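You operate a simulated robot arm through the tools that you are given. There is no shell and no other tool. Be economical: measure what you need, move in short steps, check, and stop when the job is done.

The job below is to be done with a simulated robot arm. You get a single attempt, and the scene is never put back.

## Task
Test the stop: push it in, try up, free it, reset, then raise the boom to about 280 cm.
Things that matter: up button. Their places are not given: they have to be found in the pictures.

Only the result counts: the job must be done as asked and must still hold three seconds after the hand-in. Knocking over, shifting, dropping, spilling or breaking anything else fails it.

## Robot
A 6-joint arm with a fingered hand, fixed in place. Base frame: the origin is at the foot of the arm, x ahead of it, y to its left, z up. Lengths are in mm, angles in rad, forces in N, time in s.
With the tool pointing down near the work surface it reaches from about 280 to 700 mm from the base axis. Its first joint turns from -2.897 to 2.897 rad. Payload 4 kg.
Tool frame: the origin (TCP) lies between the finger pads and is the grasp point; the fingertips stand 22 mm ahead of it; z points along the fingers, y is the line along which they close. Largest opening 112 mm; the body of the gripper starts 60 mm behind the TCP. The gripper is a hand of 4 fingers: y runs from the thumb to the fingers, the wrist lies at [0, 0, -218] in the tool frame, and closing takes about 1.5 s.
Orientation is told as [roll, pitch, yaw] about the base's x, y, z axes, in that order, counted from this pose: with the fingers straight down and closing along the base's y, the tool's x points along the base's -x, its y along +y and its z along -z.

## Interface
- The arm moves only by the tool servo_tool. Its arguments are lists of equal length, an entry for each row: "translation": the shift along the base's x, y, z in units of 30 mm (1.0 is 30 mm), a list of three; "turn": the turn, a rotation vector about the base's x, y, z in units of 4 degrees (1.0 is 4 degrees), a list of three; "hand": the closure, from 0 (fully open) to 1 (shut). In form: {"translation": [[x, y, z], ...], "turn": [[ax, ay, az], ...], "hand": [hand, ...]}. A call has 1 to 10 rows; each row shifts and turns the commanded pose from where the row before left it. A call with a number of a shift or a turn outside -1 to 1 is refused whole. A row lasts 0.2 s, in which the tool goes at most 50 mm and 0.15 rad; a call with a longer step from one row to the next is refused whole, and so is a gripper value outside its range. A pose out of reach is approached as far as the arm can. The call stops where the force on the tool passes 80 N (or 10 N more than at its start, if that is more) or the arm is blocked; 0.2 s more then pass. Each finger travels about 45 mm/s and halts on what it meets, pressing with about 28 N; the grip force reading is that of the motor and also rises with nothing between the fingers. The clock runs only during rows and for 0.2 s after the last one: add rows that do not move to give the fingers time. It gives the time, the measured TCP pose, the force on the tool (base axes), the opening and the grip force at its end, in the units of the frame above (readings bear some noise), with the torque about the TCP (base axes, N m) and any sound that the robot's microphone picked up, and new pictures: "pictures" is both (left out), scene, wrist or none.
- Cameras (640 x 400 px; columns grow to the right, rows downward): "scene" is fixed at [58.4, -490.9, 1737.6]; the picture's right is [0.68, -0.74, 0.00], its down [-0.48, -0.45, -0.75] and it looks along [0.55, 0.51, -0.66] (base axes); focal length 324 px, centre (320, 200). "wrist" rides on the gripper at [69, 4, -83] in the tool frame; the picture's right is [-0.06, 1.00, 0.00], its down [-0.77, -0.05, -0.64] and it looks along [-0.64, -0.04, 0.77] (tool axes); focal length 243 px, centre (320, 200).
- preshape(shape): the hand has 4 fingers and takes this shape, open, in about a second: jaw (thumb against the fingers, like two jaws); tri (thumb and two fingers); tip (a fingertip pinch); poke (one finger out to press); point (the index stretched); flat (the hand flat); cup (the hand cupped); fist (a fist). The gripper value then closes the fingers along that shape, each until it touches; the sizes above hold for jaw. It gives what a move gives, with no picture.
- pixel_to_xyz(camera, pixels): for up to 12 pixels [column, row] of the newest picture of that camera ("zoom" is the newest enlarged one), the place [x, y, z] in the base frame of the surface seen there, good to about 2 mm, but the place of the scene camera against the robot may be out by one fixed shift of up to 25 mm in any direction. No time passes.
- close_up(camera, box): a new picture of the part [left, top, right, bottom] of that camera's present view, enlarged. No time passes.
- job_done(): hands the job in; it is judged then, once.

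Keep the steps short. Do not move on a guess: measure, check each grasp and each placing, and mend mistakes. In all there are 80 turns and 200 pictures (those below and enlarged ones count). Leave the gripper open and the arm clear of the work at the hand-in unless told otherwise, and finish with a single line.

The tools are called after ">>>" by a JSON object that holds its "fn" and its "kwargs". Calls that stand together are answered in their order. servo_tool: Moves the arm, as the interface text tells. Its arguments: {"type":"object","properties":{"translation":{"type":"array"},"turn":{"type":"array"},"hand":{"type":"array"},"pictures":{"type":"string","enum":["both","scene","wrist","none"]}},"required":["translation","turn","hand"]} The other tools are called the same way: preshape (shape) gives the hand a shape; pixel_to_xyz (camera, pixels) gives the place of the surface under pixels of a picture; close_up (camera, box) takes an enlarged picture of a part of a camera's view; job_done () hands the job in.

At the start:

```text
t: 0.0
tool_pos: [396.9, 67.8, 1271.8]
tool_rot: [0.0, 0.001, 0.0]
force: [0.1, -0.9, -0.8]
wrist_torque: [0.0, 0.01, -0.01]
width: 112.1
finger_force: 0.0
shape: jaw
```

scene: 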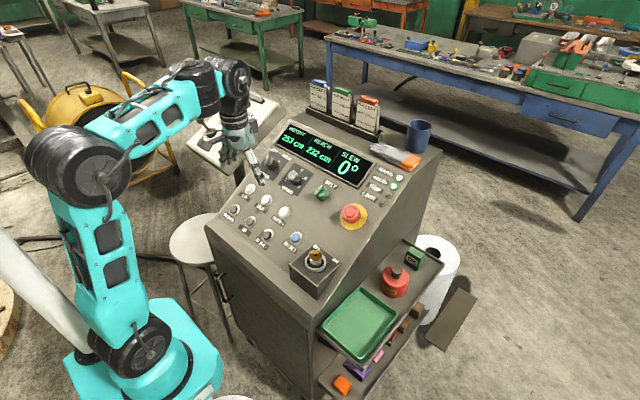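
wrist: 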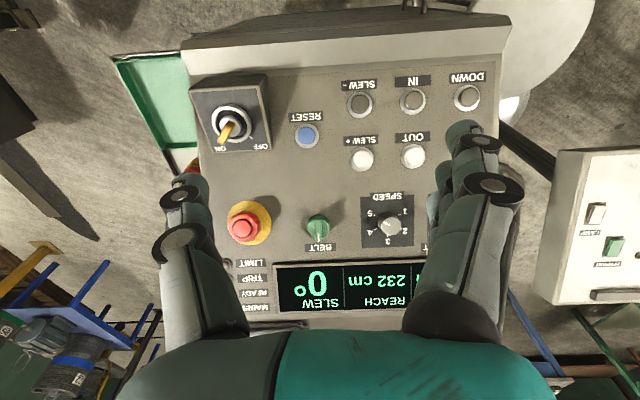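

I see a control desk with a key switch, e-stop, reset, buttons and a display. I'll enlarge the panel first to read the labels and the lamps.

>>> {"fn": "close_up", "kwargs": {"camera": "scene", "box": [205, 110, 435, 300]}}

>>> {"fn": "close_up", "kwargs": {"camera": "scene", "box": [220, 170, 340, 260]}}

>>> {"fn": "close_up", "kwargs": {"camera": "scene", "box": [260, 115, 410, 210]}}

>>> {"fn": "close_up", "kwargs": {"camera": "wrist", "box": [180, 50, 520, 320]}}

```text
2.11 times, centred on (320, 205) of scene
```

zoom: 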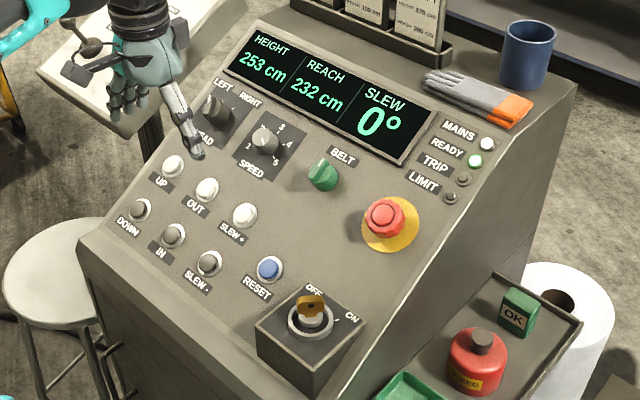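

```text
4.44 times, centred on (280, 215) of scene
```

zoom: 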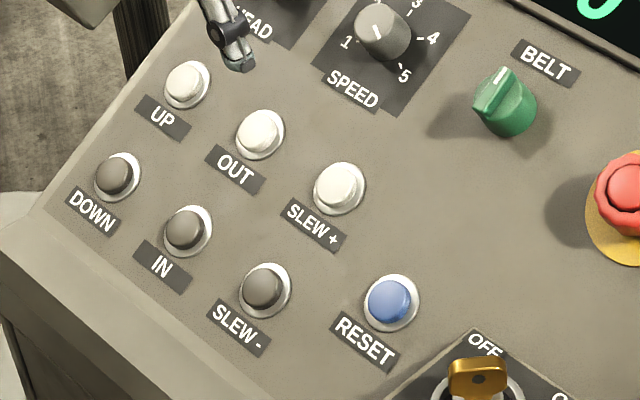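

```text
4.21 times, centred on (335, 162) of scene
```

zoom: 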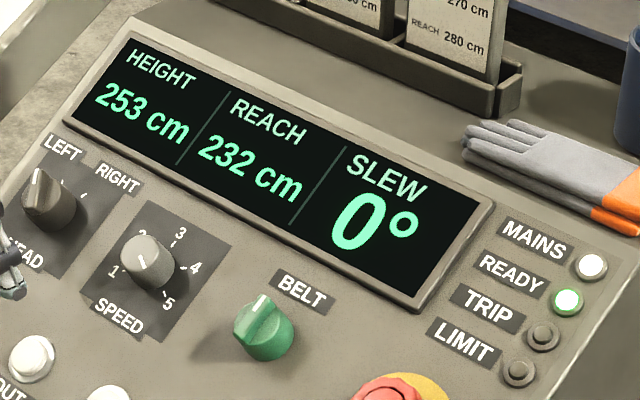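

```text
1.48 times, centred on (350, 185) of wrist
```

zoom: 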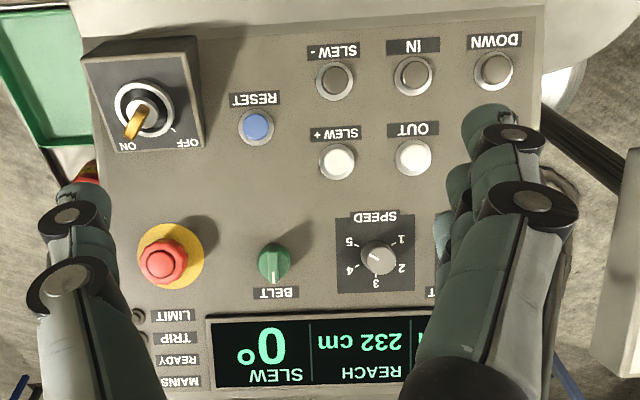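

The key is ON and READY is lit, with height 253 cm. Next I'll measure the e-stop, reset, buttons and panel plane with both cameras, and read the cards.

>>> {"fn": "pixel_to_xyz", "kwargs": {"camera": "wrist", "pixels": [[242, 227], [262, 240], [306, 134], [413, 155], [361, 158], [467, 96], [412, 100], [359, 102], [270, 180], [330, 195], [318, 226], [230, 122]]}}

>>> {"fn": "pixel_to_xyz", "kwargs": {"camera": "scene", "pixels": [[351, 213], [248, 188], [265, 199], [284, 211], [295, 236], [237, 209], [252, 221], [269, 232], [272, 185], [300, 215], [322, 192], [359, 223]]}}

>>> {"fn": "close_up", "kwargs": {"camera": "scene", "box": [300, 70, 400, 140]}}

>>> {"fn": "close_up", "kwargs": {"camera": "scene", "box": [325, 190, 385, 240]}}

>>> {"fn": "close_up", "kwargs": {"camera": "wrist", "box": [200, 180, 340, 270]}}

```text
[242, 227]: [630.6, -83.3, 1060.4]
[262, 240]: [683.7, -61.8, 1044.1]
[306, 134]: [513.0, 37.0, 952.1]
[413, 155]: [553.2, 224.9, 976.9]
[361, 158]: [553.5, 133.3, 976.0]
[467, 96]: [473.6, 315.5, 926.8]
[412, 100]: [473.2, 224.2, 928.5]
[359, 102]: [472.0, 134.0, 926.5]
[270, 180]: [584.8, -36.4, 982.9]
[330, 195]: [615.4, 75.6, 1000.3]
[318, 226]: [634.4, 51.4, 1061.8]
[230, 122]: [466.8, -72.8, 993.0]
```

```text
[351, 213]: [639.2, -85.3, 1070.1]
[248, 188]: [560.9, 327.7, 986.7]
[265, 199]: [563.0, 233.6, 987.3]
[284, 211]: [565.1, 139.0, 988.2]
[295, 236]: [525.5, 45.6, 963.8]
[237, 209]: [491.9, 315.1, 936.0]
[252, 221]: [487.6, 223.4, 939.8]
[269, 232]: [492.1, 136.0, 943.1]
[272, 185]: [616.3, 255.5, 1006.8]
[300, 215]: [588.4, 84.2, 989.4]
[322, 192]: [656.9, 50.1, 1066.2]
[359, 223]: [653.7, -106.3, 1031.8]
```

```text
5.71 times, centred on (350, 105) of scene
```

zoom: 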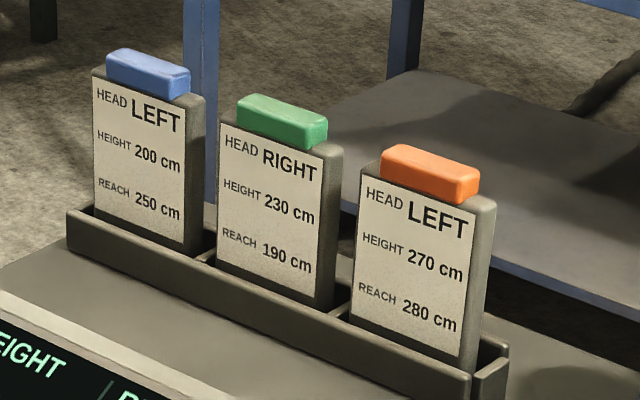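

```text
8.00 times, centred on (355, 215) of scene
```

zoom: 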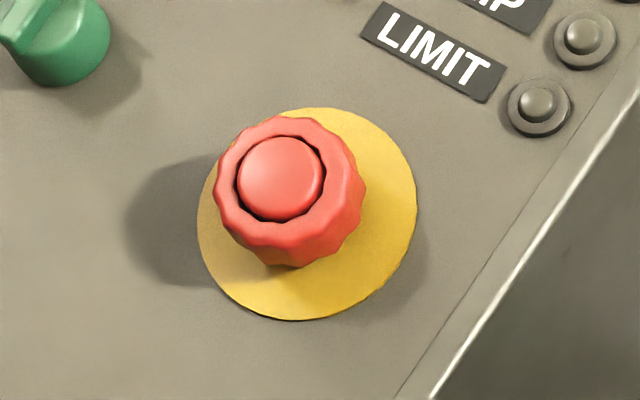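

```text
4.44 times, centred on (270, 225) of wrist
```

zoom: 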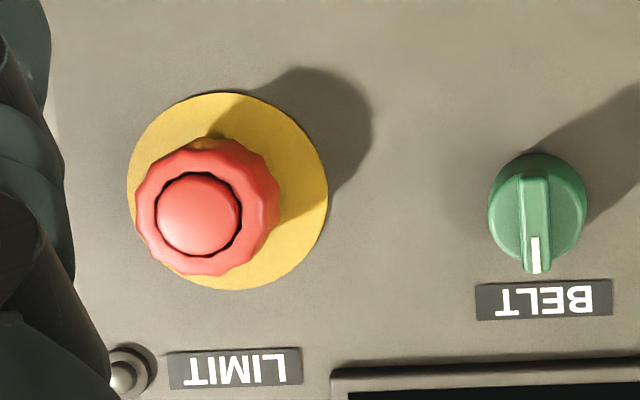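

The scene camera is offset by about (+11, +7, +11). The panel slopes about 31°, so pressing goes along (0.52, 0, -0.86). I'll take the poke shape, tilt the tool by -31° about y, and move to a spot in front of the e-stop to see where the finger is.

>>> {"fn": "preshape", "kwargs": {"shape": "poke"}}

>>> {"fn": "servo_tool", "kwargs": {"translation": [[0, -0.5, 0], [0, -0.5, 0], [0, -0.5, 0], [0, -0.5, 0], [0.5, -0.5, 0], [0.5, -0.5, 0], [0.5, -0.5, 0], [0.5, -0.5, 0]], "turn": [[0, -0.97, 0], [0, -0.97, 0], [0, -0.97, 0], [0, -0.97, 0], [0, -0.97, 0], [0, -0.97, 0], [0, -0.97, 0], [0, -0.97, 0]], "hand": [0, 0, 0, 0, 0, 0, 0, 0]}}

```text
t: 0.9
tool_pos: [397.1, 68.2, 1272.5]
tool_rot: [0.002, 0.0, -0.002]
force: [0.0, 0.0, 0.3]
wrist_torque: [-0.01, -0.01, -0.02]
width: 0.1
finger_force: 0.1
shape: poke
```

```text
t: 2.7
tool_pos: [457.9, -51.8, 1271.7]
tool_rot: [0.0, -0.542, -0.001]
force: [-0.6, 0.2, 0.4]
wrist_torque: [-0.02, 0.01, 0.0]
width: 0.0
finger_force: 0.1
shape: poke
```

scene: 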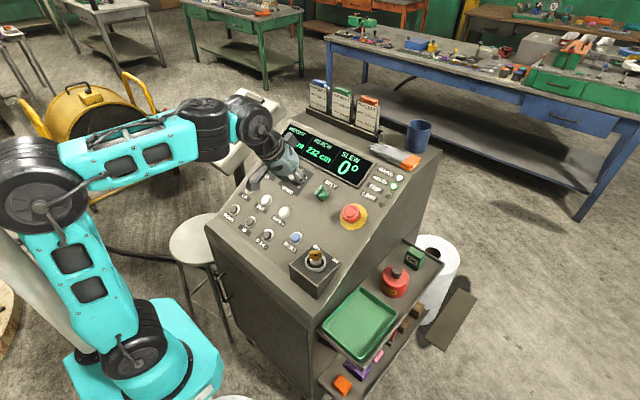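
wrist: 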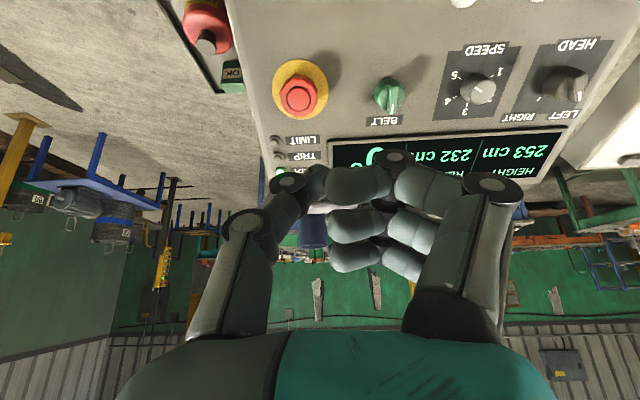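

The hand is tilted as planned. I'll enlarge both views of the finger to find its tip.

>>> {"fn": "close_up", "kwargs": {"camera": "wrist", "box": [220, 120, 520, 310]}}

>>> {"fn": "close_up", "kwargs": {"camera": "scene", "box": [230, 90, 330, 220]}}

>>> {"fn": "pixel_to_xyz", "kwargs": {"camera": "wrist", "pixels": [[288, 182], [400, 156], [355, 180], [300, 97], [480, 185], [365, 160]]}}

```text
2.11 times, centred on (370, 215) of wrist
```

zoom: 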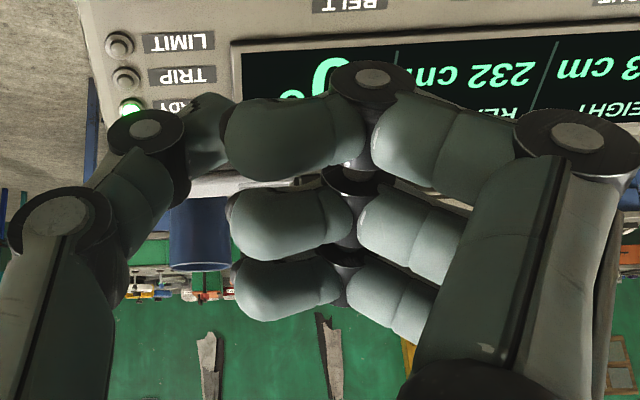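

```text
3.08 times, centred on (280, 155) of scene
```

zoom: 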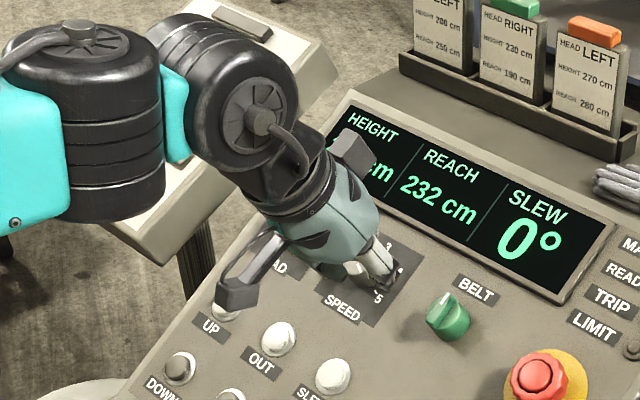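

```text
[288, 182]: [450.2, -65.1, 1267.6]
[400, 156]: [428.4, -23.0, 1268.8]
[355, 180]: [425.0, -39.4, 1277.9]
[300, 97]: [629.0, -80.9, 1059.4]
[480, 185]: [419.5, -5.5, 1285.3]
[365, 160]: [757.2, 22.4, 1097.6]
```

In the poke shape no finger clearly stands out. I'll try "point", with the index stretched, and look again.

>>> {"fn": "preshape", "kwargs": {"shape": "point"}}

>>> {"fn": "close_up", "kwargs": {"camera": "wrist", "box": [220, 100, 540, 300]}}

>>> {"fn": "close_up", "kwargs": {"camera": "scene", "box": [240, 110, 340, 210]}}

```text
t: 3.6
tool_pos: [456.2, -51.2, 1271.6]
tool_rot: [0.001, -0.54, 0.001]
force: [0.2, -0.3, -0.2]
wrist_torque: [0.0, 0.0, -0.02]
width: 105.9
finger_force: 0.0
shape: point
```

```text
2.00 times, centred on (380, 200) of wrist
```

zoom: 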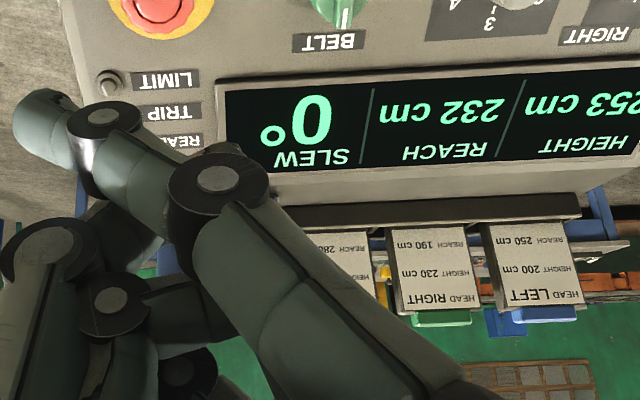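

```text
4.00 times, centred on (290, 160) of scene
```

zoom: 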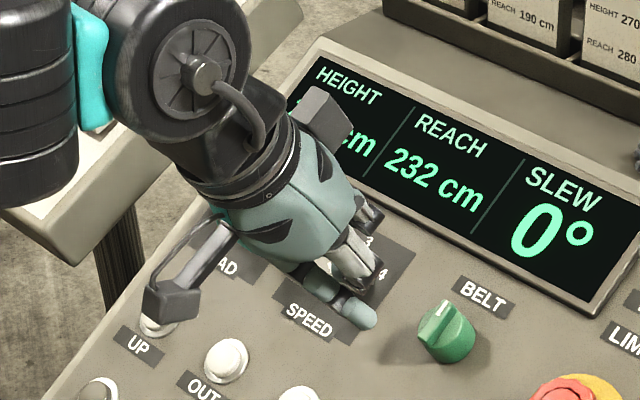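

The index tip shows at wrist pixel (242,155) and points diagonally. I'll measure it.

>>> {"fn": "pixel_to_xyz", "kwargs": {"camera": "wrist", "pixels": [[242, 155], [232, 162], [235, 150], [250, 160], [272, 158], [330, 190], [275, 245]]}}

>>> {"fn": "pixel_to_xyz", "kwargs": {"camera": "scene", "pixels": [[331, 188], [328, 186], [326, 183], [333, 190]]}}

>>> {"fn": "close_up", "kwargs": {"camera": "scene", "box": [290, 160, 350, 200]}}

```text
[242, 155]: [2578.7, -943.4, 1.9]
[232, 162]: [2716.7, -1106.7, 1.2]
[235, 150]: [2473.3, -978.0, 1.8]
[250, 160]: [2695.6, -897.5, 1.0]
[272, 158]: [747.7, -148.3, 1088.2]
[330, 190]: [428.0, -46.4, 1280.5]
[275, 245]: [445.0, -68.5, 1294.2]
```

```text
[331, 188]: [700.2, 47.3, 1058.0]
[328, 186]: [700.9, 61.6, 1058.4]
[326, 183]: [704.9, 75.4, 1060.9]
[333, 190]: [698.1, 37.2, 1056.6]
```

```text
10.00 times, centred on (320, 180) of scene
```

zoom: 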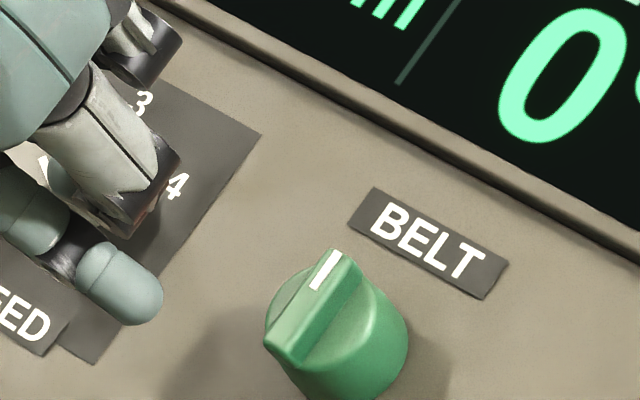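

The wrist readings came from the picture taken before the shape change. I'll use the fresh zoom for the tip at (130,285), and take a wrist close-up after that.

>>> {"fn": "pixel_to_xyz", "kwargs": {"camera": "zoom", "pixels": [[145, 300], [120, 280], [90, 265], [35, 225], [120, 200], [100, 130]]}}

>>> {"fn": "servo_tool", "kwargs": {"translation": [[0, 0, 0]], "turn": [[0, 0, 0]], "hand": [0], "pictures": "wrist"}}

>>> {"fn": "pixel_to_xyz", "kwargs": {"camera": "wrist", "pixels": [[242, 155], [232, 155], [235, 165], [250, 160], [272, 158], [300, 180], [330, 190]]}}

```text
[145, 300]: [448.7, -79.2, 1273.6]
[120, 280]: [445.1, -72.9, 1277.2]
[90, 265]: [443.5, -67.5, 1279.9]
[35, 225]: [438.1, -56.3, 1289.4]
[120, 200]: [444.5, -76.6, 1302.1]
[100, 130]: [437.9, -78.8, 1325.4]
```

```text
t: 4.0
tool_pos: [456.9, -51.7, 1271.2]
tool_rot: [0.001, -0.543, -0.001]
force: [0.3, 0.7, 0.1]
wrist_torque: [0.0, 0.01, 0.03]
width: 105.8
finger_force: 0.1
shape: point
```

wrist: 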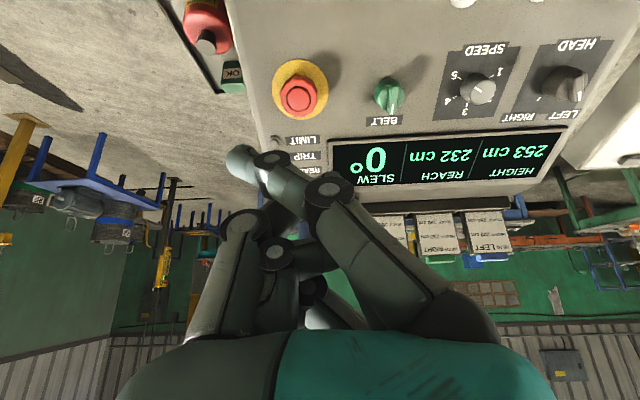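

```text
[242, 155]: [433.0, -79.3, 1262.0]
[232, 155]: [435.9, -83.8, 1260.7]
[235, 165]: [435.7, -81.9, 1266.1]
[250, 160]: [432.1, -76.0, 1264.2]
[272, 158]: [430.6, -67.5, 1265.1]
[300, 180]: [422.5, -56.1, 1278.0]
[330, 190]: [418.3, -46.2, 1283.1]
```

In "point" the index crosses diagonally, which makes it a poor presser. I'll try the "tip" shape, closed, since the buttons are about 90 mm apart and leave room.

>>> {"fn": "preshape", "kwargs": {"shape": "tip"}}

>>> {"fn": "servo_tool", "kwargs": {"translation": [[0, 0, 0], [0, 0, 0], [0, 0, 0], [0, 0, 0], [0, 0, 0], [0, 0, 0], [0, 0, 0], [0, 0, 0]], "turn": [[0, 0, 0], [0, 0, 0], [0, 0, 0], [0, 0, 0], [0, 0, 0], [0, 0, 0], [0, 0, 0], [0, 0, 0]], "hand": [1, 1, 1, 1, 1, 1, 1, 1]}}

>>> {"fn": "close_up", "kwargs": {"camera": "wrist", "box": [220, 100, 540, 300]}}

>>> {"fn": "close_up", "kwargs": {"camera": "scene", "box": [270, 140, 350, 200]}}

```text
t: 4.9
tool_pos: [456.9, -51.4, 1271.5]
tool_rot: [0.001, -0.541, 0.0]
force: [0.6, 1.2, -0.6]
wrist_torque: [0.01, 0.01, 0.0]
width: 112.1
finger_force: 0.1
shape: tip
```

```text
t: 6.7
tool_pos: [456.8, -51.8, 1271.5]
tool_rot: [0.0, -0.542, 0.0]
force: [-0.1, 0.0, -0.4]
wrist_torque: [-0.02, 0.0, 0.0]
width: 0.1
finger_force: 28.2
shape: tip
```

scene: 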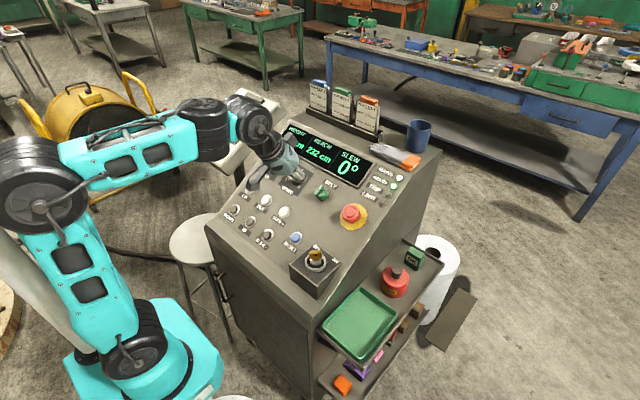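
wrist: 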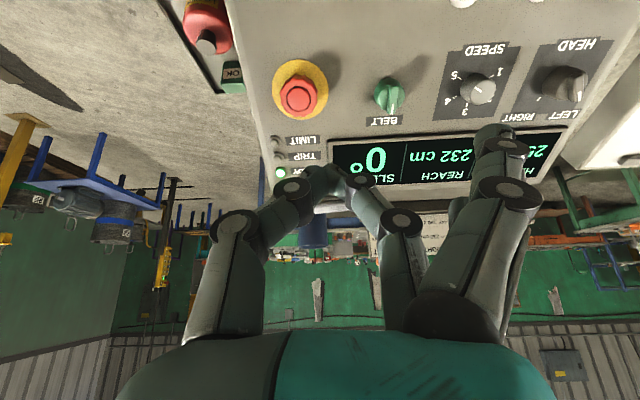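

```text
2.00 times, centred on (380, 200) of wrist
```

zoom: 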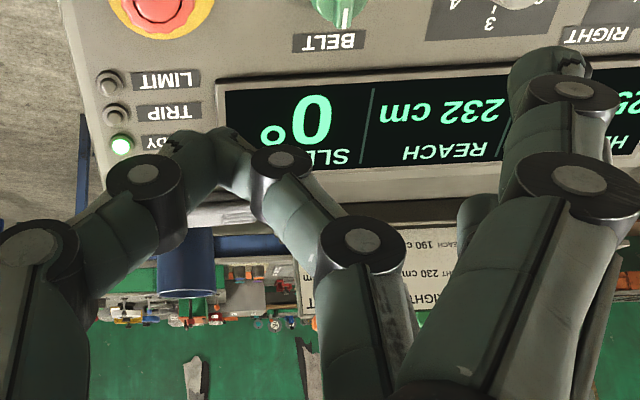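

```text
6.67 times, centred on (310, 170) of scene
```

zoom: 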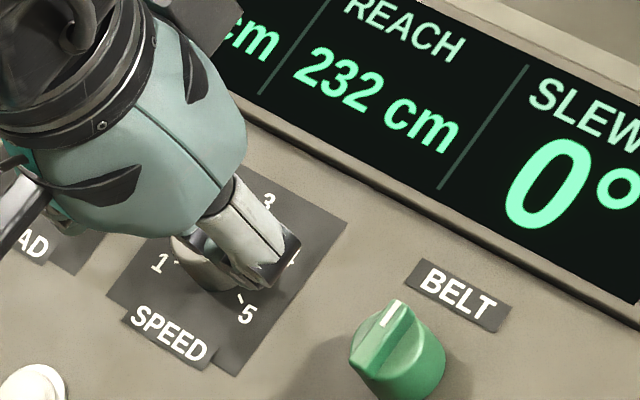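

In "tip" the outer fingers stay open. I'll use the jaw shape fully closed instead, so all the fingertips meet about 22 mm ahead of the TCP.

>>> {"fn": "preshape", "kwargs": {"shape": "jaw"}}

>>> {"fn": "servo_tool", "kwargs": {"translation": [[0, 0, 0], [0, 0, 0], [0, 0, 0], [0, 0, 0], [0, 0, 0], [0, 0, 0], [0, 0, 0], [0, 0, 0]], "turn": [[0, 0, 0], [0, 0, 0], [0, 0, 0], [0, 0, 0], [0, 0, 0], [0, 0, 0], [0, 0, 0], [0, 0, 0]], "hand": [1, 1, 1, 1, 1, 1, 1, 1], "pictures": "wrist"}}

>>> {"fn": "close_up", "kwargs": {"camera": "wrist", "box": [220, 100, 540, 300]}}

>>> {"fn": "close_up", "kwargs": {"camera": "scene", "box": [270, 140, 350, 200]}}

>>> {"fn": "pixel_to_xyz", "kwargs": {"camera": "wrist", "pixels": [[296, 98], [327, 90], [388, 95], [277, 140]]}}

```text
t: 7.6
tool_pos: [456.8, -52.1, 1271.5]
tool_rot: [0.0, -0.541, 0.0]
force: [-0.1, -0.1, 0.8]
wrist_torque: [-0.01, 0.0, 0.0]
width: 112.2
finger_force: 0.1
shape: jaw
```

```text
t: 9.4
tool_pos: [456.7, -52.0, 1270.8]
tool_rot: [-0.002, -0.542, 0.0]
force: [-0.4, 0.7, 0.6]
wrist_torque: [-0.02, -0.01, -0.01]
width: 0.2
finger_force: 28.4
shape: jaw
```

wrist: 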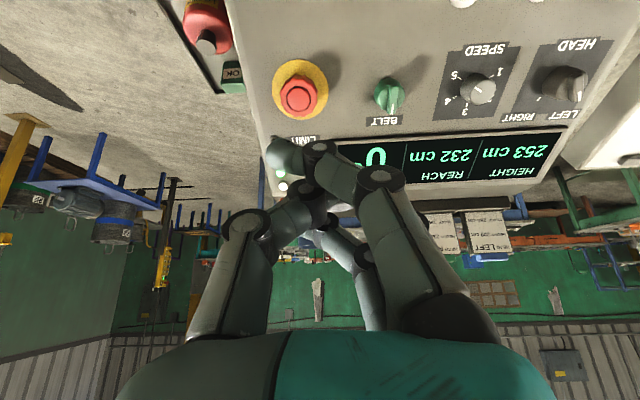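

```text
2.00 times, centred on (380, 200) of wrist
```

zoom: 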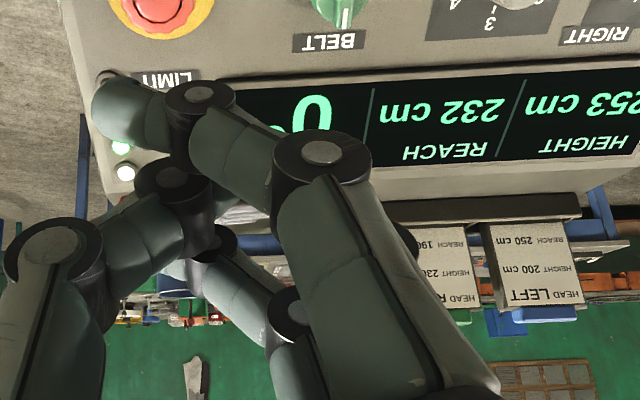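

```text
6.67 times, centred on (310, 170) of scene
```

zoom: 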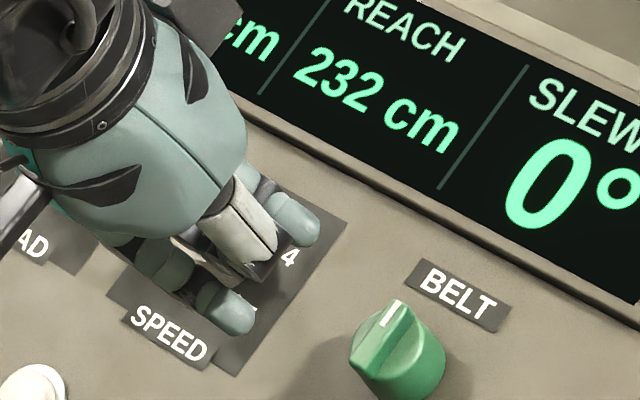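

```text
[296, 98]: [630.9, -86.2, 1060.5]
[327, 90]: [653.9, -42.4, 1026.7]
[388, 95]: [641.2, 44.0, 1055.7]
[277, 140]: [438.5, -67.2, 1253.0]
```

In jaw the outer fingers cross past the thumb. Comparing the views, "poke" is the thumb standing out alone at the TCP line, in the same pose as its pinch, with the other fingers curled about 12 mm behind. I'll go back to poke and move to about 20 mm above the e-stop top at (631,-85,1060).

>>> {"fn": "preshape", "kwargs": {"shape": "poke"}}

>>> {"fn": "servo_tool", "kwargs": {"translation": [[0.724, -0.133, -0.833], [0.724, -0.133, -0.833], [0.724, -0.133, -0.833], [0.724, -0.133, -0.833], [0.724, -0.133, -0.833], [0.724, -0.133, -0.833], [0.724, -0.133, -0.833]], "turn": [[0, 0, 0], [0, 0, 0], [0, 0, 0], [0, 0, 0], [0, 0, 0], [0, 0, 0], [0, 0, 0]], "hand": [0, 0, 0, 0, 0, 0, 0]}}

>>> {"fn": "close_up", "kwargs": {"camera": "scene", "box": [310, 160, 390, 240]}}

>>> {"fn": "close_up", "kwargs": {"camera": "wrist", "box": [220, 100, 480, 262]}}

```text
t: 10.3
tool_pos: [456.3, -51.6, 1271.0]
tool_rot: [-0.001, -0.54, 0.0]
force: [-0.8, -0.1, -0.6]
wrist_torque: [0.01, 0.0, 0.0]
width: 0.0
finger_force: 0.0
shape: poke
```

```text
t: 11.9
tool_pos: [606.2, -81.6, 1100.2]
tool_rot: [-0.001, -0.543, 0.001]
force: [-0.7, 0.0, -0.2]
wrist_torque: [0.02, 0.0, -0.01]
width: 0.0
finger_force: 0.0
shape: poke
```

scene: 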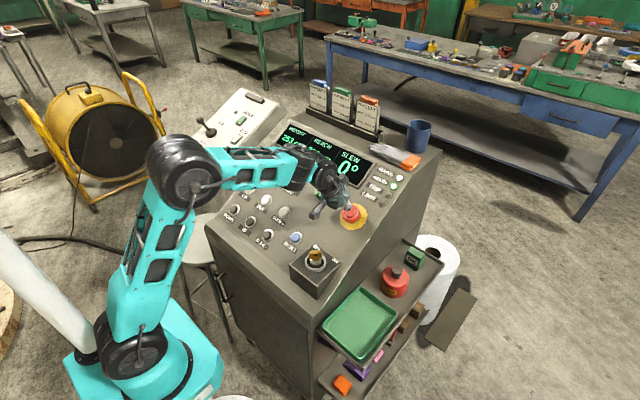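
wrist: 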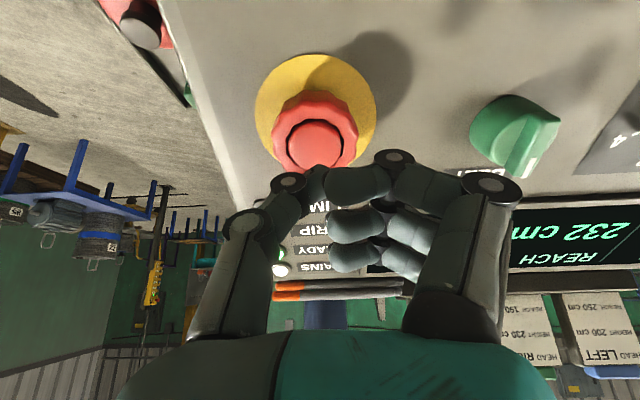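

```text
5.00 times, centred on (350, 200) of scene
```

zoom: 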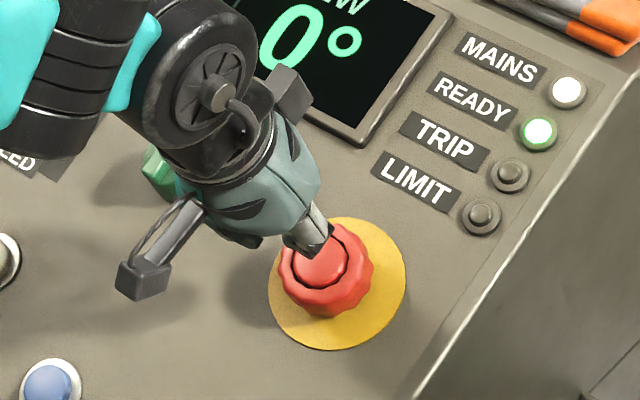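

```text
2.46 times, centred on (350, 181) of wrist
```

zoom: 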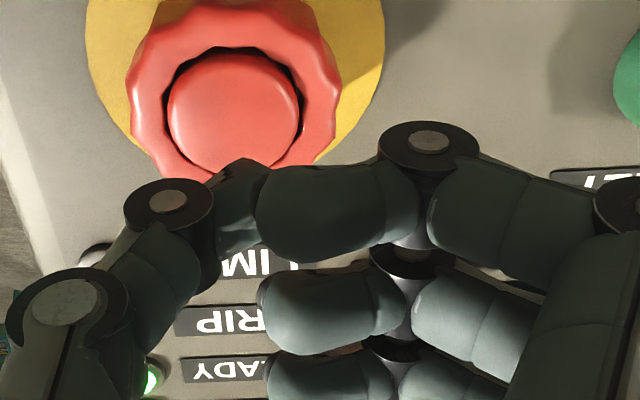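

The thumb tip is at wrist (318,167), just above the red cap. I'll measure tip and cap.

>>> {"fn": "pixel_to_xyz", "kwargs": {"camera": "wrist", "pixels": [[318, 168], [315, 172], [312, 178], [315, 145], [315, 122], [350, 172], [285, 140], [350, 140]]}}

```text
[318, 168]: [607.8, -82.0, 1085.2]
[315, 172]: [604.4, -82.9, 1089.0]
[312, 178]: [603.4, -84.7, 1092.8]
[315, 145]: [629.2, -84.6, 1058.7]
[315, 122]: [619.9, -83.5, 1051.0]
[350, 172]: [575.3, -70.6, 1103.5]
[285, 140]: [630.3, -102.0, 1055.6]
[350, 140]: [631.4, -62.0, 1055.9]
```

The tip lines up with the cap axis with a gap of about 25 mm. I'll advance along the axis, watching the force.

>>> {"fn": "servo_tool", "kwargs": {"translation": [[0.17, -0.02, -0.286], [0.17, -0.02, -0.286], [0.086, 0, -0.143], [0.086, 0, -0.143], [0.086, 0, -0.143]], "turn": [[0, 0, 0], [0, 0, 0], [0, 0, 0], [0, 0, 0], [0, 0, 0]], "hand": [0, 0, 0, 0, 0], "pictures": "scene"}}

>>> {"fn": "close_up", "kwargs": {"camera": "scene", "box": [310, 160, 390, 240]}}

```text
t: 13.1
tool_pos: [625.2, -82.2, 1068.4]
tool_rot: [-0.003, -0.543, -0.002]
force: [-22.3, -7.4, 24.8]
wrist_torque: [-0.03, 0.12, 0.02]
width: 0.0
finger_force: 0.1
shape: poke
```

scene: 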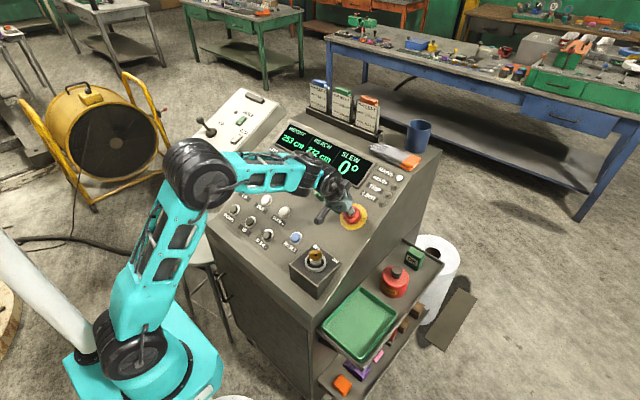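

```text
5.00 times, centred on (350, 200) of scene
```

zoom: 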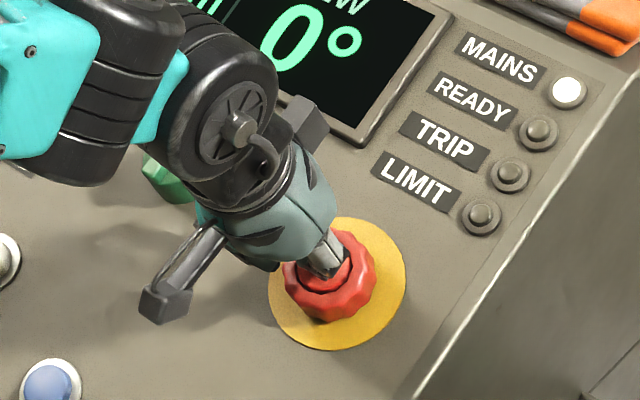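

READY has gone dark at about 33 N. I'll push a little more to make sure it latches, then retreat 60 mm and look.

>>> {"fn": "servo_tool", "kwargs": {"translation": [[0.06, 0, -0.1], [0.06, 0, -0.1], [0.06, 0, -0.1]], "turn": [[0, 0, 0], [0, 0, 0], [0, 0, 0]], "hand": [0, 0, 0], "pictures": "none"}}

>>> {"fn": "servo_tool", "kwargs": {"translation": [[-0.34, 0, 0.57], [-0.34, 0, 0.57], [-0.34, 0, 0.57], [-0.34, 0, 0.57]], "turn": [[0, 0, 0], [0, 0, 0], [0, 0, 0], [0, 0, 0]], "hand": [0, 0, 0, 0]}}

>>> {"fn": "close_up", "kwargs": {"camera": "scene", "box": [310, 160, 410, 240]}}

>>> {"fn": "pixel_to_xyz", "kwargs": {"camera": "zoom", "pixels": [[262, 265]]}}

```text
t: 13.9
tool_pos: [631.6, -81.9, 1062.1]
tool_rot: [-0.001, -0.55, -0.002]
force: [-31.1, -17.6, 47.2]
wrist_torque: [0.34, 0.03, 0.21]
width: 0.0
finger_force: 0.0
shape: poke
```

```text
t: 14.9
tool_pos: [591.5, -82.0, 1127.4]
tool_rot: [0.0, -0.541, 0.0]
force: [0.4, -0.3, 0.2]
wrist_torque: [0.01, -0.03, 0.04]
width: 0.1
finger_force: 0.0
shape: poke
```

scene: 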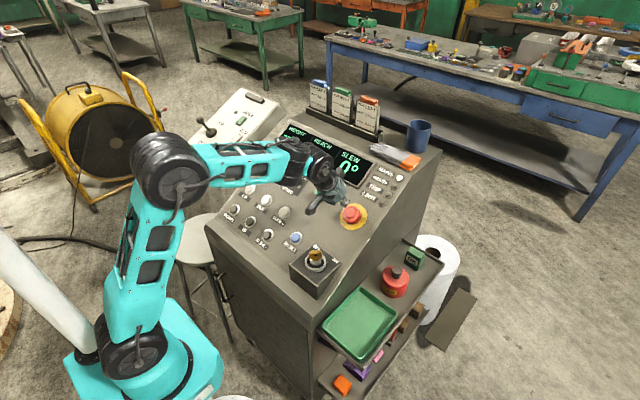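
wrist: 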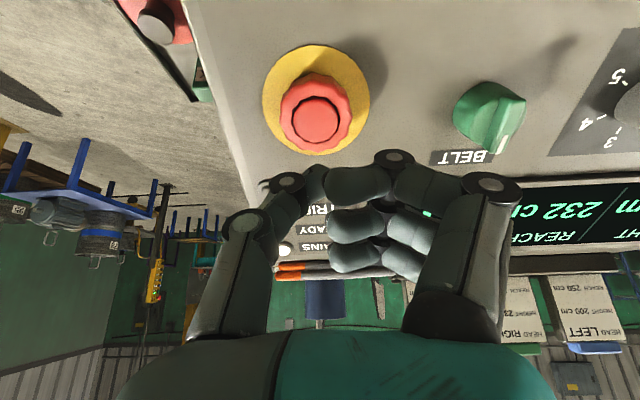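

```text
5.00 times, centred on (360, 200) of scene
```

zoom: 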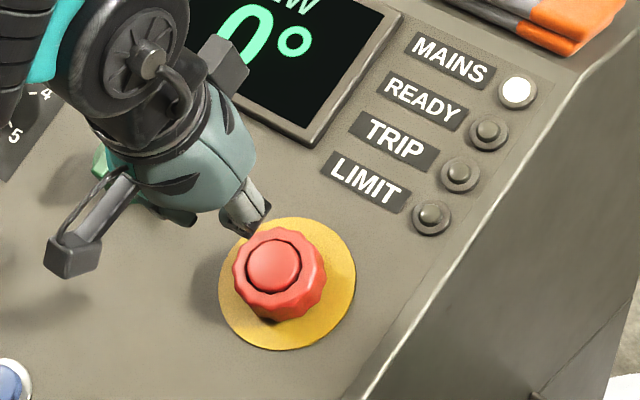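

```text
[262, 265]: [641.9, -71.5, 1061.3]
```

The stop has latched: READY stays dark and the head sits lower. Next I'll move in front of UP, at about (551,317,976).

>>> {"fn": "servo_tool", "kwargs": {"translation": [[-0.17, 0.95, -0.16], [-0.17, 0.95, -0.16], [-0.17, 0.95, -0.16], [-0.17, 0.95, -0.16], [-0.17, 0.95, -0.16], [-0.17, 0.95, -0.16], [-0.17, 0.95, -0.16]], "turn": [[0, 0, 0], [0, 0, 0], [0, 0, 0], [0, 0, 0], [0, 0, 0], [0, 0, 0], [0, 0, 0]], "hand": [0, 0, 0, 0, 0, 0, 0], "pictures": "none"}}

>>> {"fn": "servo_tool", "kwargs": {"translation": [[-0.17, 0.95, -0.16], [-0.17, 0.95, -0.16], [-0.17, 0.95, -0.16], [-0.17, 0.95, -0.16], [-0.17, 0.95, -0.16], [-0.17, 0.95, -0.16], [-0.17, 0.95, -0.16]], "turn": [[0, 0, 0], [0, 0, 0], [0, 0, 0], [0, 0, 0], [0, 0, 0], [0, 0, 0], [0, 0, 0]], "hand": [0, 0, 0, 0, 0, 0, 0]}}

```text
t: 16.5
tool_pos: [556.7, 118.1, 1093.7]
tool_rot: [-0.001, -0.541, -0.003]
force: [-0.1, 0.1, 0.0]
wrist_torque: [-0.02, 0.0, -0.01]
width: 0.0
finger_force: 0.1
shape: poke
```

```text
t: 18.1
tool_pos: [518.1, 318.1, 1059.5]
tool_rot: [0.0, -0.541, 0.0]
force: [-0.4, -0.3, 0.5]
wrist_torque: [-0.01, -0.01, -0.02]
width: 0.1
finger_force: 0.0
shape: poke
```

scene: 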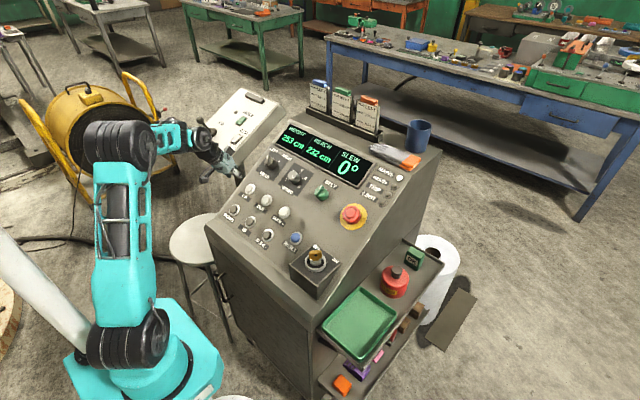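
wrist: 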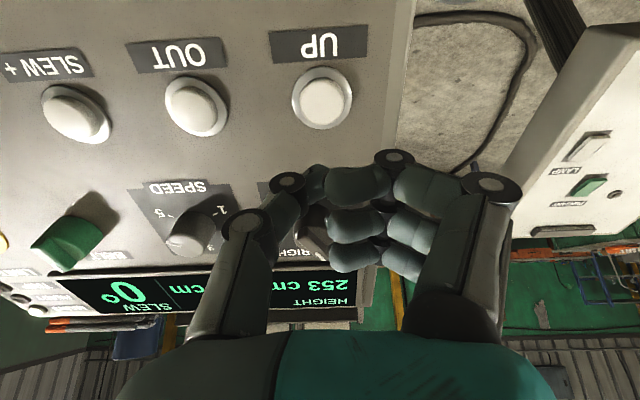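

UP is in view at wrist (323,100). I'll measure it and the tip at (318,168).

>>> {"fn": "pixel_to_xyz", "kwargs": {"camera": "wrist", "pixels": [[323, 103], [323, 85], [323, 115], [305, 100], [340, 100], [318, 168], [375, 100], [330, 140]]}}

>>> {"fn": "close_up", "kwargs": {"camera": "scene", "box": [200, 120, 300, 220]}}

```text
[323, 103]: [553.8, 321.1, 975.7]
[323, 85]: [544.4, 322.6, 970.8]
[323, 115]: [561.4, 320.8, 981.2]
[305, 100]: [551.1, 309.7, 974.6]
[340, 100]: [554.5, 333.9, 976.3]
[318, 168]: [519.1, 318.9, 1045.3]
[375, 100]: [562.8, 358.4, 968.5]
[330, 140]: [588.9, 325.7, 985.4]
```

```text
4.00 times, centred on (250, 170) of scene
```

zoom: 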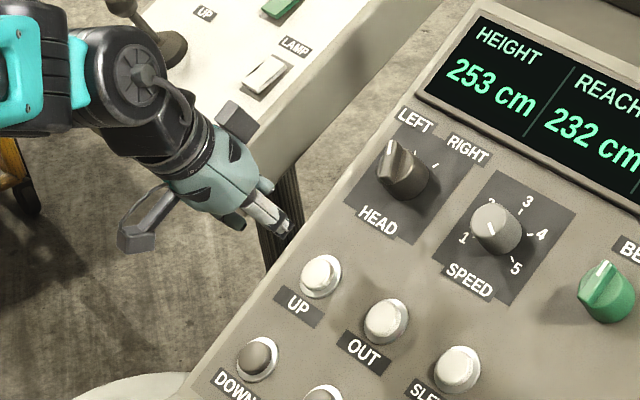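

UP's centre is (553,321,975.5). I'll approach to about 10 mm from it first.

>>> {"fn": "servo_tool", "kwargs": {"translation": [[0.205, 0.033, -0.627], [0.205, 0.033, -0.627], [0.205, 0.033, -0.627]], "turn": [[0, 0, 0], [0, 0, 0], [0, 0, 0]], "hand": [0, 0, 0]}}

>>> {"fn": "close_up", "kwargs": {"camera": "scene", "box": [200, 150, 280, 230]}}

>>> {"fn": "close_up", "kwargs": {"camera": "wrist", "box": [220, 60, 420, 220]}}

```text
t: 18.9
tool_pos: [537.1, 320.8, 1000.4]
tool_rot: [0.001, -0.541, 0.0]
force: [-0.3, 0.2, 0.2]
wrist_torque: [0.03, 0.04, 0.0]
width: 0.0
finger_force: 0.1
shape: poke
```

scene: 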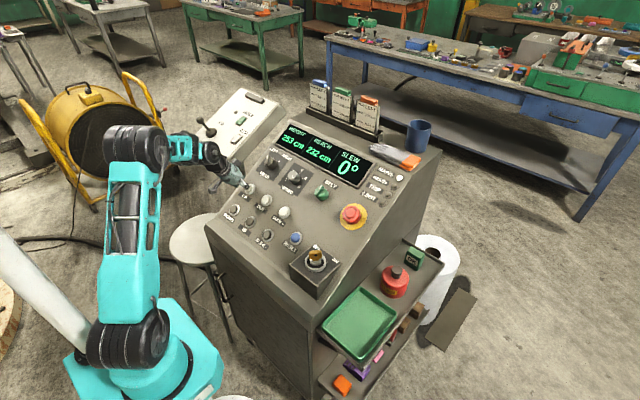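
wrist: 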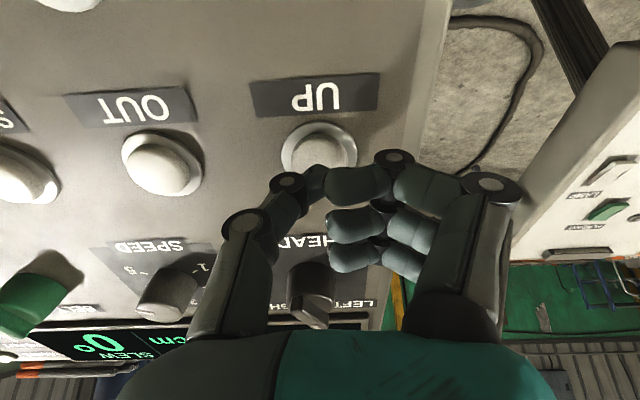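

```text
5.00 times, centred on (240, 190) of scene
```

zoom: 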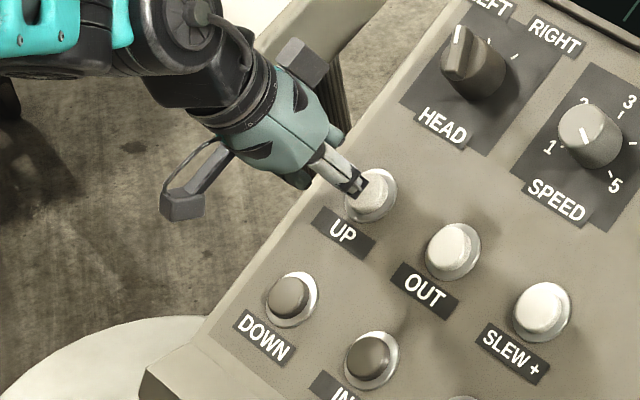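

```text
2.50 times, centred on (320, 140) of wrist
```

zoom: 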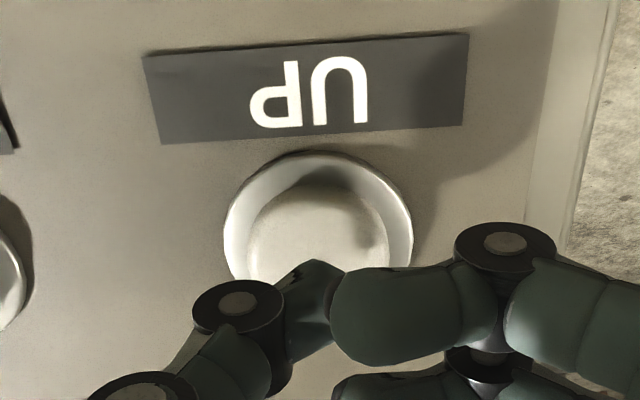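

The tip is about 7 mm above UP and centred. I'll press in small 3 mm steps, about 13 mm in all, with the stop in. The height should stay at 253.

>>> {"fn": "servo_tool", "kwargs": {"translation": [[0.0515, 0, -0.0857], [0.0515, 0, -0.0857], [0.0515, 0, -0.0857], [0.0515, 0, -0.0857]], "turn": [[0, 0, 0], [0, 0, 0], [0, 0, 0], [0, 0, 0]], "hand": [0, 0, 0, 0], "pictures": "scene"}}

>>> {"fn": "close_up", "kwargs": {"camera": "scene", "box": [230, 110, 410, 220]}}

```text
t: 19.9
tool_pos: [541.8, 321.2, 992.7]
tool_rot: [0.002, -0.541, 0.0]
force: [-2.7, -0.7, 1.5]
wrist_torque: [0.03, 0.05, 0.01]
width: 0.0
finger_force: 0.1
shape: poke
heard: click
```

scene: 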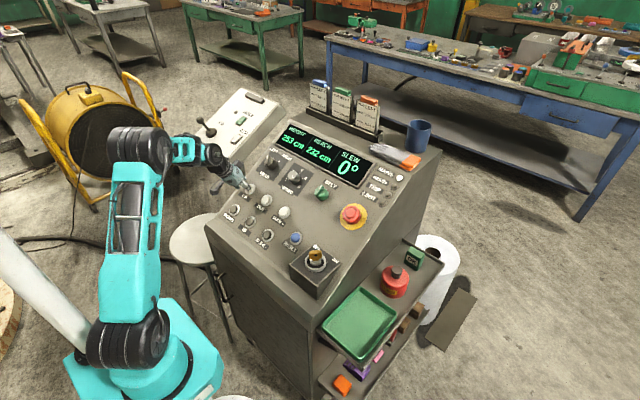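

```text
3.56 times, centred on (320, 165) of scene
```

zoom: 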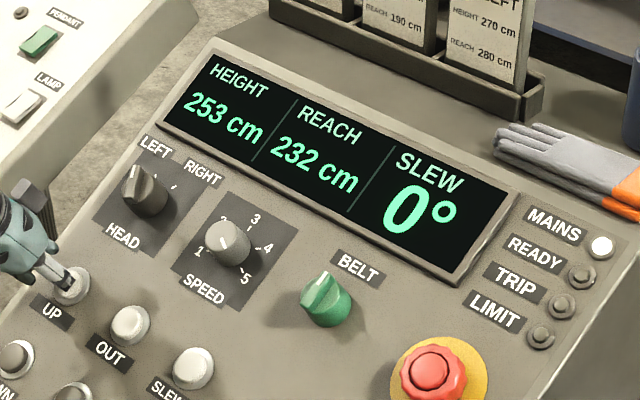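

I heard a click at light force, and the height is still 253. I'll press 2 mm further, hold for a second, and check again.

>>> {"fn": "servo_tool", "kwargs": {"translation": [[0.034, 0, -0.057], [0, 0, 0], [0, 0, 0], [0, 0, 0], [0, 0, 0]], "turn": [[0, 0, 0], [0, 0, 0], [0, 0, 0], [0, 0, 0], [0, 0, 0]], "hand": [0, 0, 0, 0, 0], "pictures": "none"}}

>>> {"fn": "close_up", "kwargs": {"camera": "scene", "box": [230, 110, 410, 220]}}

```text
t: 21.1
tool_pos: [543.7, 322.4, 991.2]
tool_rot: [-0.002, -0.544, 0.0]
force: [-2.4, 0.2, 3.4]
wrist_torque: [0.02, 0.03, 0.0]
width: 0.1
finger_force: 0.1
shape: poke
```

```text
3.56 times, centred on (320, 165) of scene
```

zoom: 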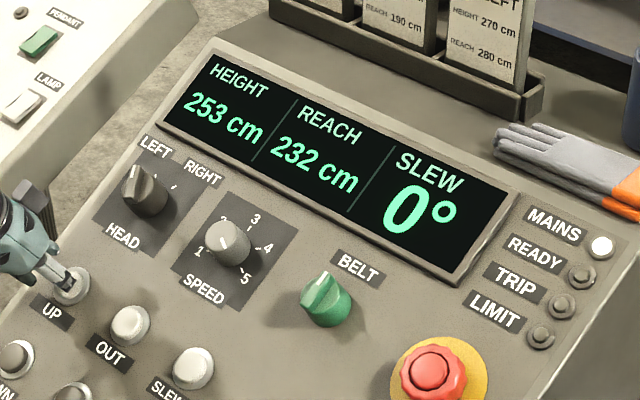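

The stop test is good: UP pressed and no movement. I'll retreat, go back over the e-stop, and open into the jaw shape to twist it free.

>>> {"fn": "servo_tool", "kwargs": {"translation": [[-0.42, 0, 0.7], [-0.42, 0, 0.7], [-0.42, 0, 0.7], [0, -0.5, 0.35], [0.17, -0.95, 0.19], [0.17, -0.95, 0.19], [0.17, -0.95, 0.19], [0.17, -0.95, 0.19], [0.17, -0.95, 0.19], [0.17, -0.95, 0.19]], "turn": [[0, 0, 0], [0, 0, 0], [0, 0, 0], [0, 0, 0], [0, 0, 0], [0, 0, 0], [0, 0, 0], [0, 0, 0], [0, 0, 0], [0, 0, 0]], "hand": [0, 0, 0, 0, 0, 0, 0, 0, 0, 0], "pictures": "none"}}

>>> {"fn": "servo_tool", "kwargs": {"translation": [[0.17, -0.95, 0.16], [0.17, -0.95, 0.16], [0.17, -0.95, 0.16], [0.17, -0.95, 0.16], [0.17, -0.95, 0.16], [0.17, -0.95, 0.16], [0.17, -0.95, 0.16], [0.17, -0.5, 0.16]], "turn": [[0, 0, 0], [0, 0, 0], [0, 0, 0], [0, 0, 0], [0, 0, 0], [0, 0, 0], [0, 0, 0], [0, 0, 0]], "hand": [0, 0, 0, 0, 0, 0, 0, 0], "pictures": "none"}}

>>> {"fn": "preshape", "kwargs": {"shape": "jaw"}}

>>> {"fn": "servo_tool", "kwargs": {"translation": [[0, 0, 0]], "turn": [[0, 0, 0]], "hand": [0]}}

```text
t: 23.3
tool_pos: [538.5, 139.5, 1098.1]
tool_rot: [-0.001, -0.544, -0.001]
force: [0.7, 0.5, 0.2]
wrist_torque: [0.03, -0.02, 0.0]
width: 0.0
finger_force: 0.0
shape: poke
```

```text
t: 25.1
tool_pos: [579.7, -77.7, 1138.3]
tool_rot: [0.0, -0.542, -0.001]
force: [-0.9, -0.2, 0.6]
wrist_torque: [0.04, 0.0, -0.03]
width: 0.2
finger_force: 0.1
shape: poke
```

```text
t: 26.0
tool_pos: [580.6, -77.8, 1138.8]
tool_rot: [-0.001, -0.541, 0.001]
force: [-0.4, 0.4, 0.1]
wrist_torque: [0.01, 0.0, -0.01]
width: 111.9
finger_force: 0.2
shape: jaw
```

```text
t: 26.4
tool_pos: [579.9, -78.0, 1138.7]
tool_rot: [0.001, -0.539, 0.001]
force: [-0.1, 0.4, -0.4]
wrist_torque: [0.01, 0.0, 0.01]
width: 111.6
finger_force: 0.1
shape: jaw
```

scene: 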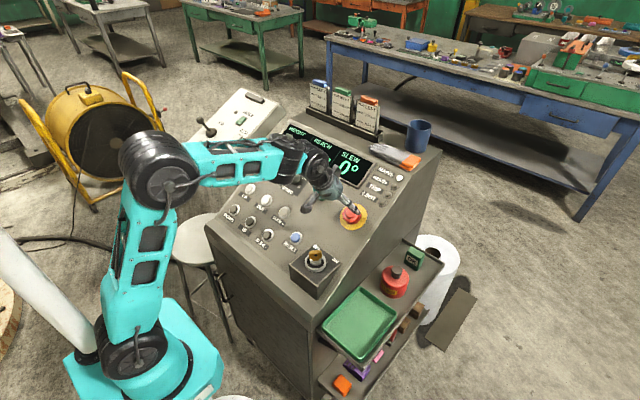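
wrist: 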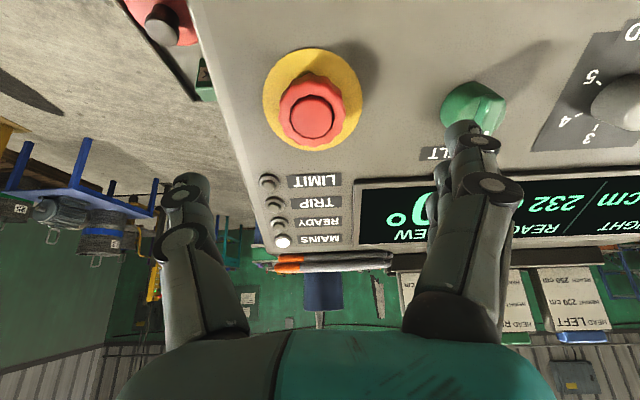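

Clear view of the cap at (312,117). I'll measure its top, rim and the panel for the grasp.

>>> {"fn": "pixel_to_xyz", "kwargs": {"camera": "wrist", "pixels": [[312, 117], [282, 108], [345, 108], [312, 80], [312, 145], [270, 95], [365, 140], [340, 60], [472, 105]]}}

>>> {"fn": "close_up", "kwargs": {"camera": "wrist", "box": [240, 40, 400, 160]}}

```text
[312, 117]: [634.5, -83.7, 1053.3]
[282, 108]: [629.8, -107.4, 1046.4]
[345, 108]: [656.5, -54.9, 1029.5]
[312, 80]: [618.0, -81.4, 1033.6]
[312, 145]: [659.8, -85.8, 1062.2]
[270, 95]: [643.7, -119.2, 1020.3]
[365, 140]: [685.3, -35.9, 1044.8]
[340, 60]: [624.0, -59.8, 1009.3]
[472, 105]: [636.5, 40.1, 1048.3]
```

```text
3.33 times, centred on (320, 100) of wrist
```

zoom: 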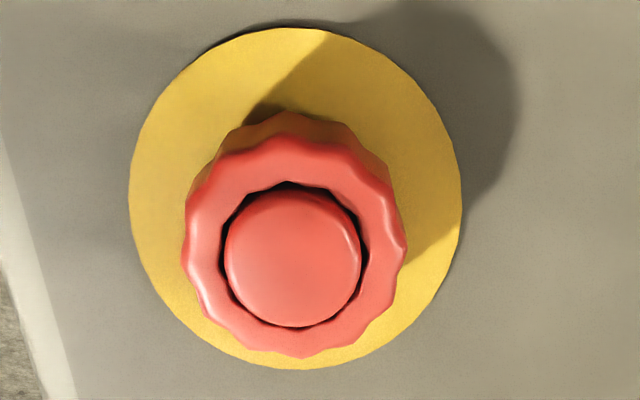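

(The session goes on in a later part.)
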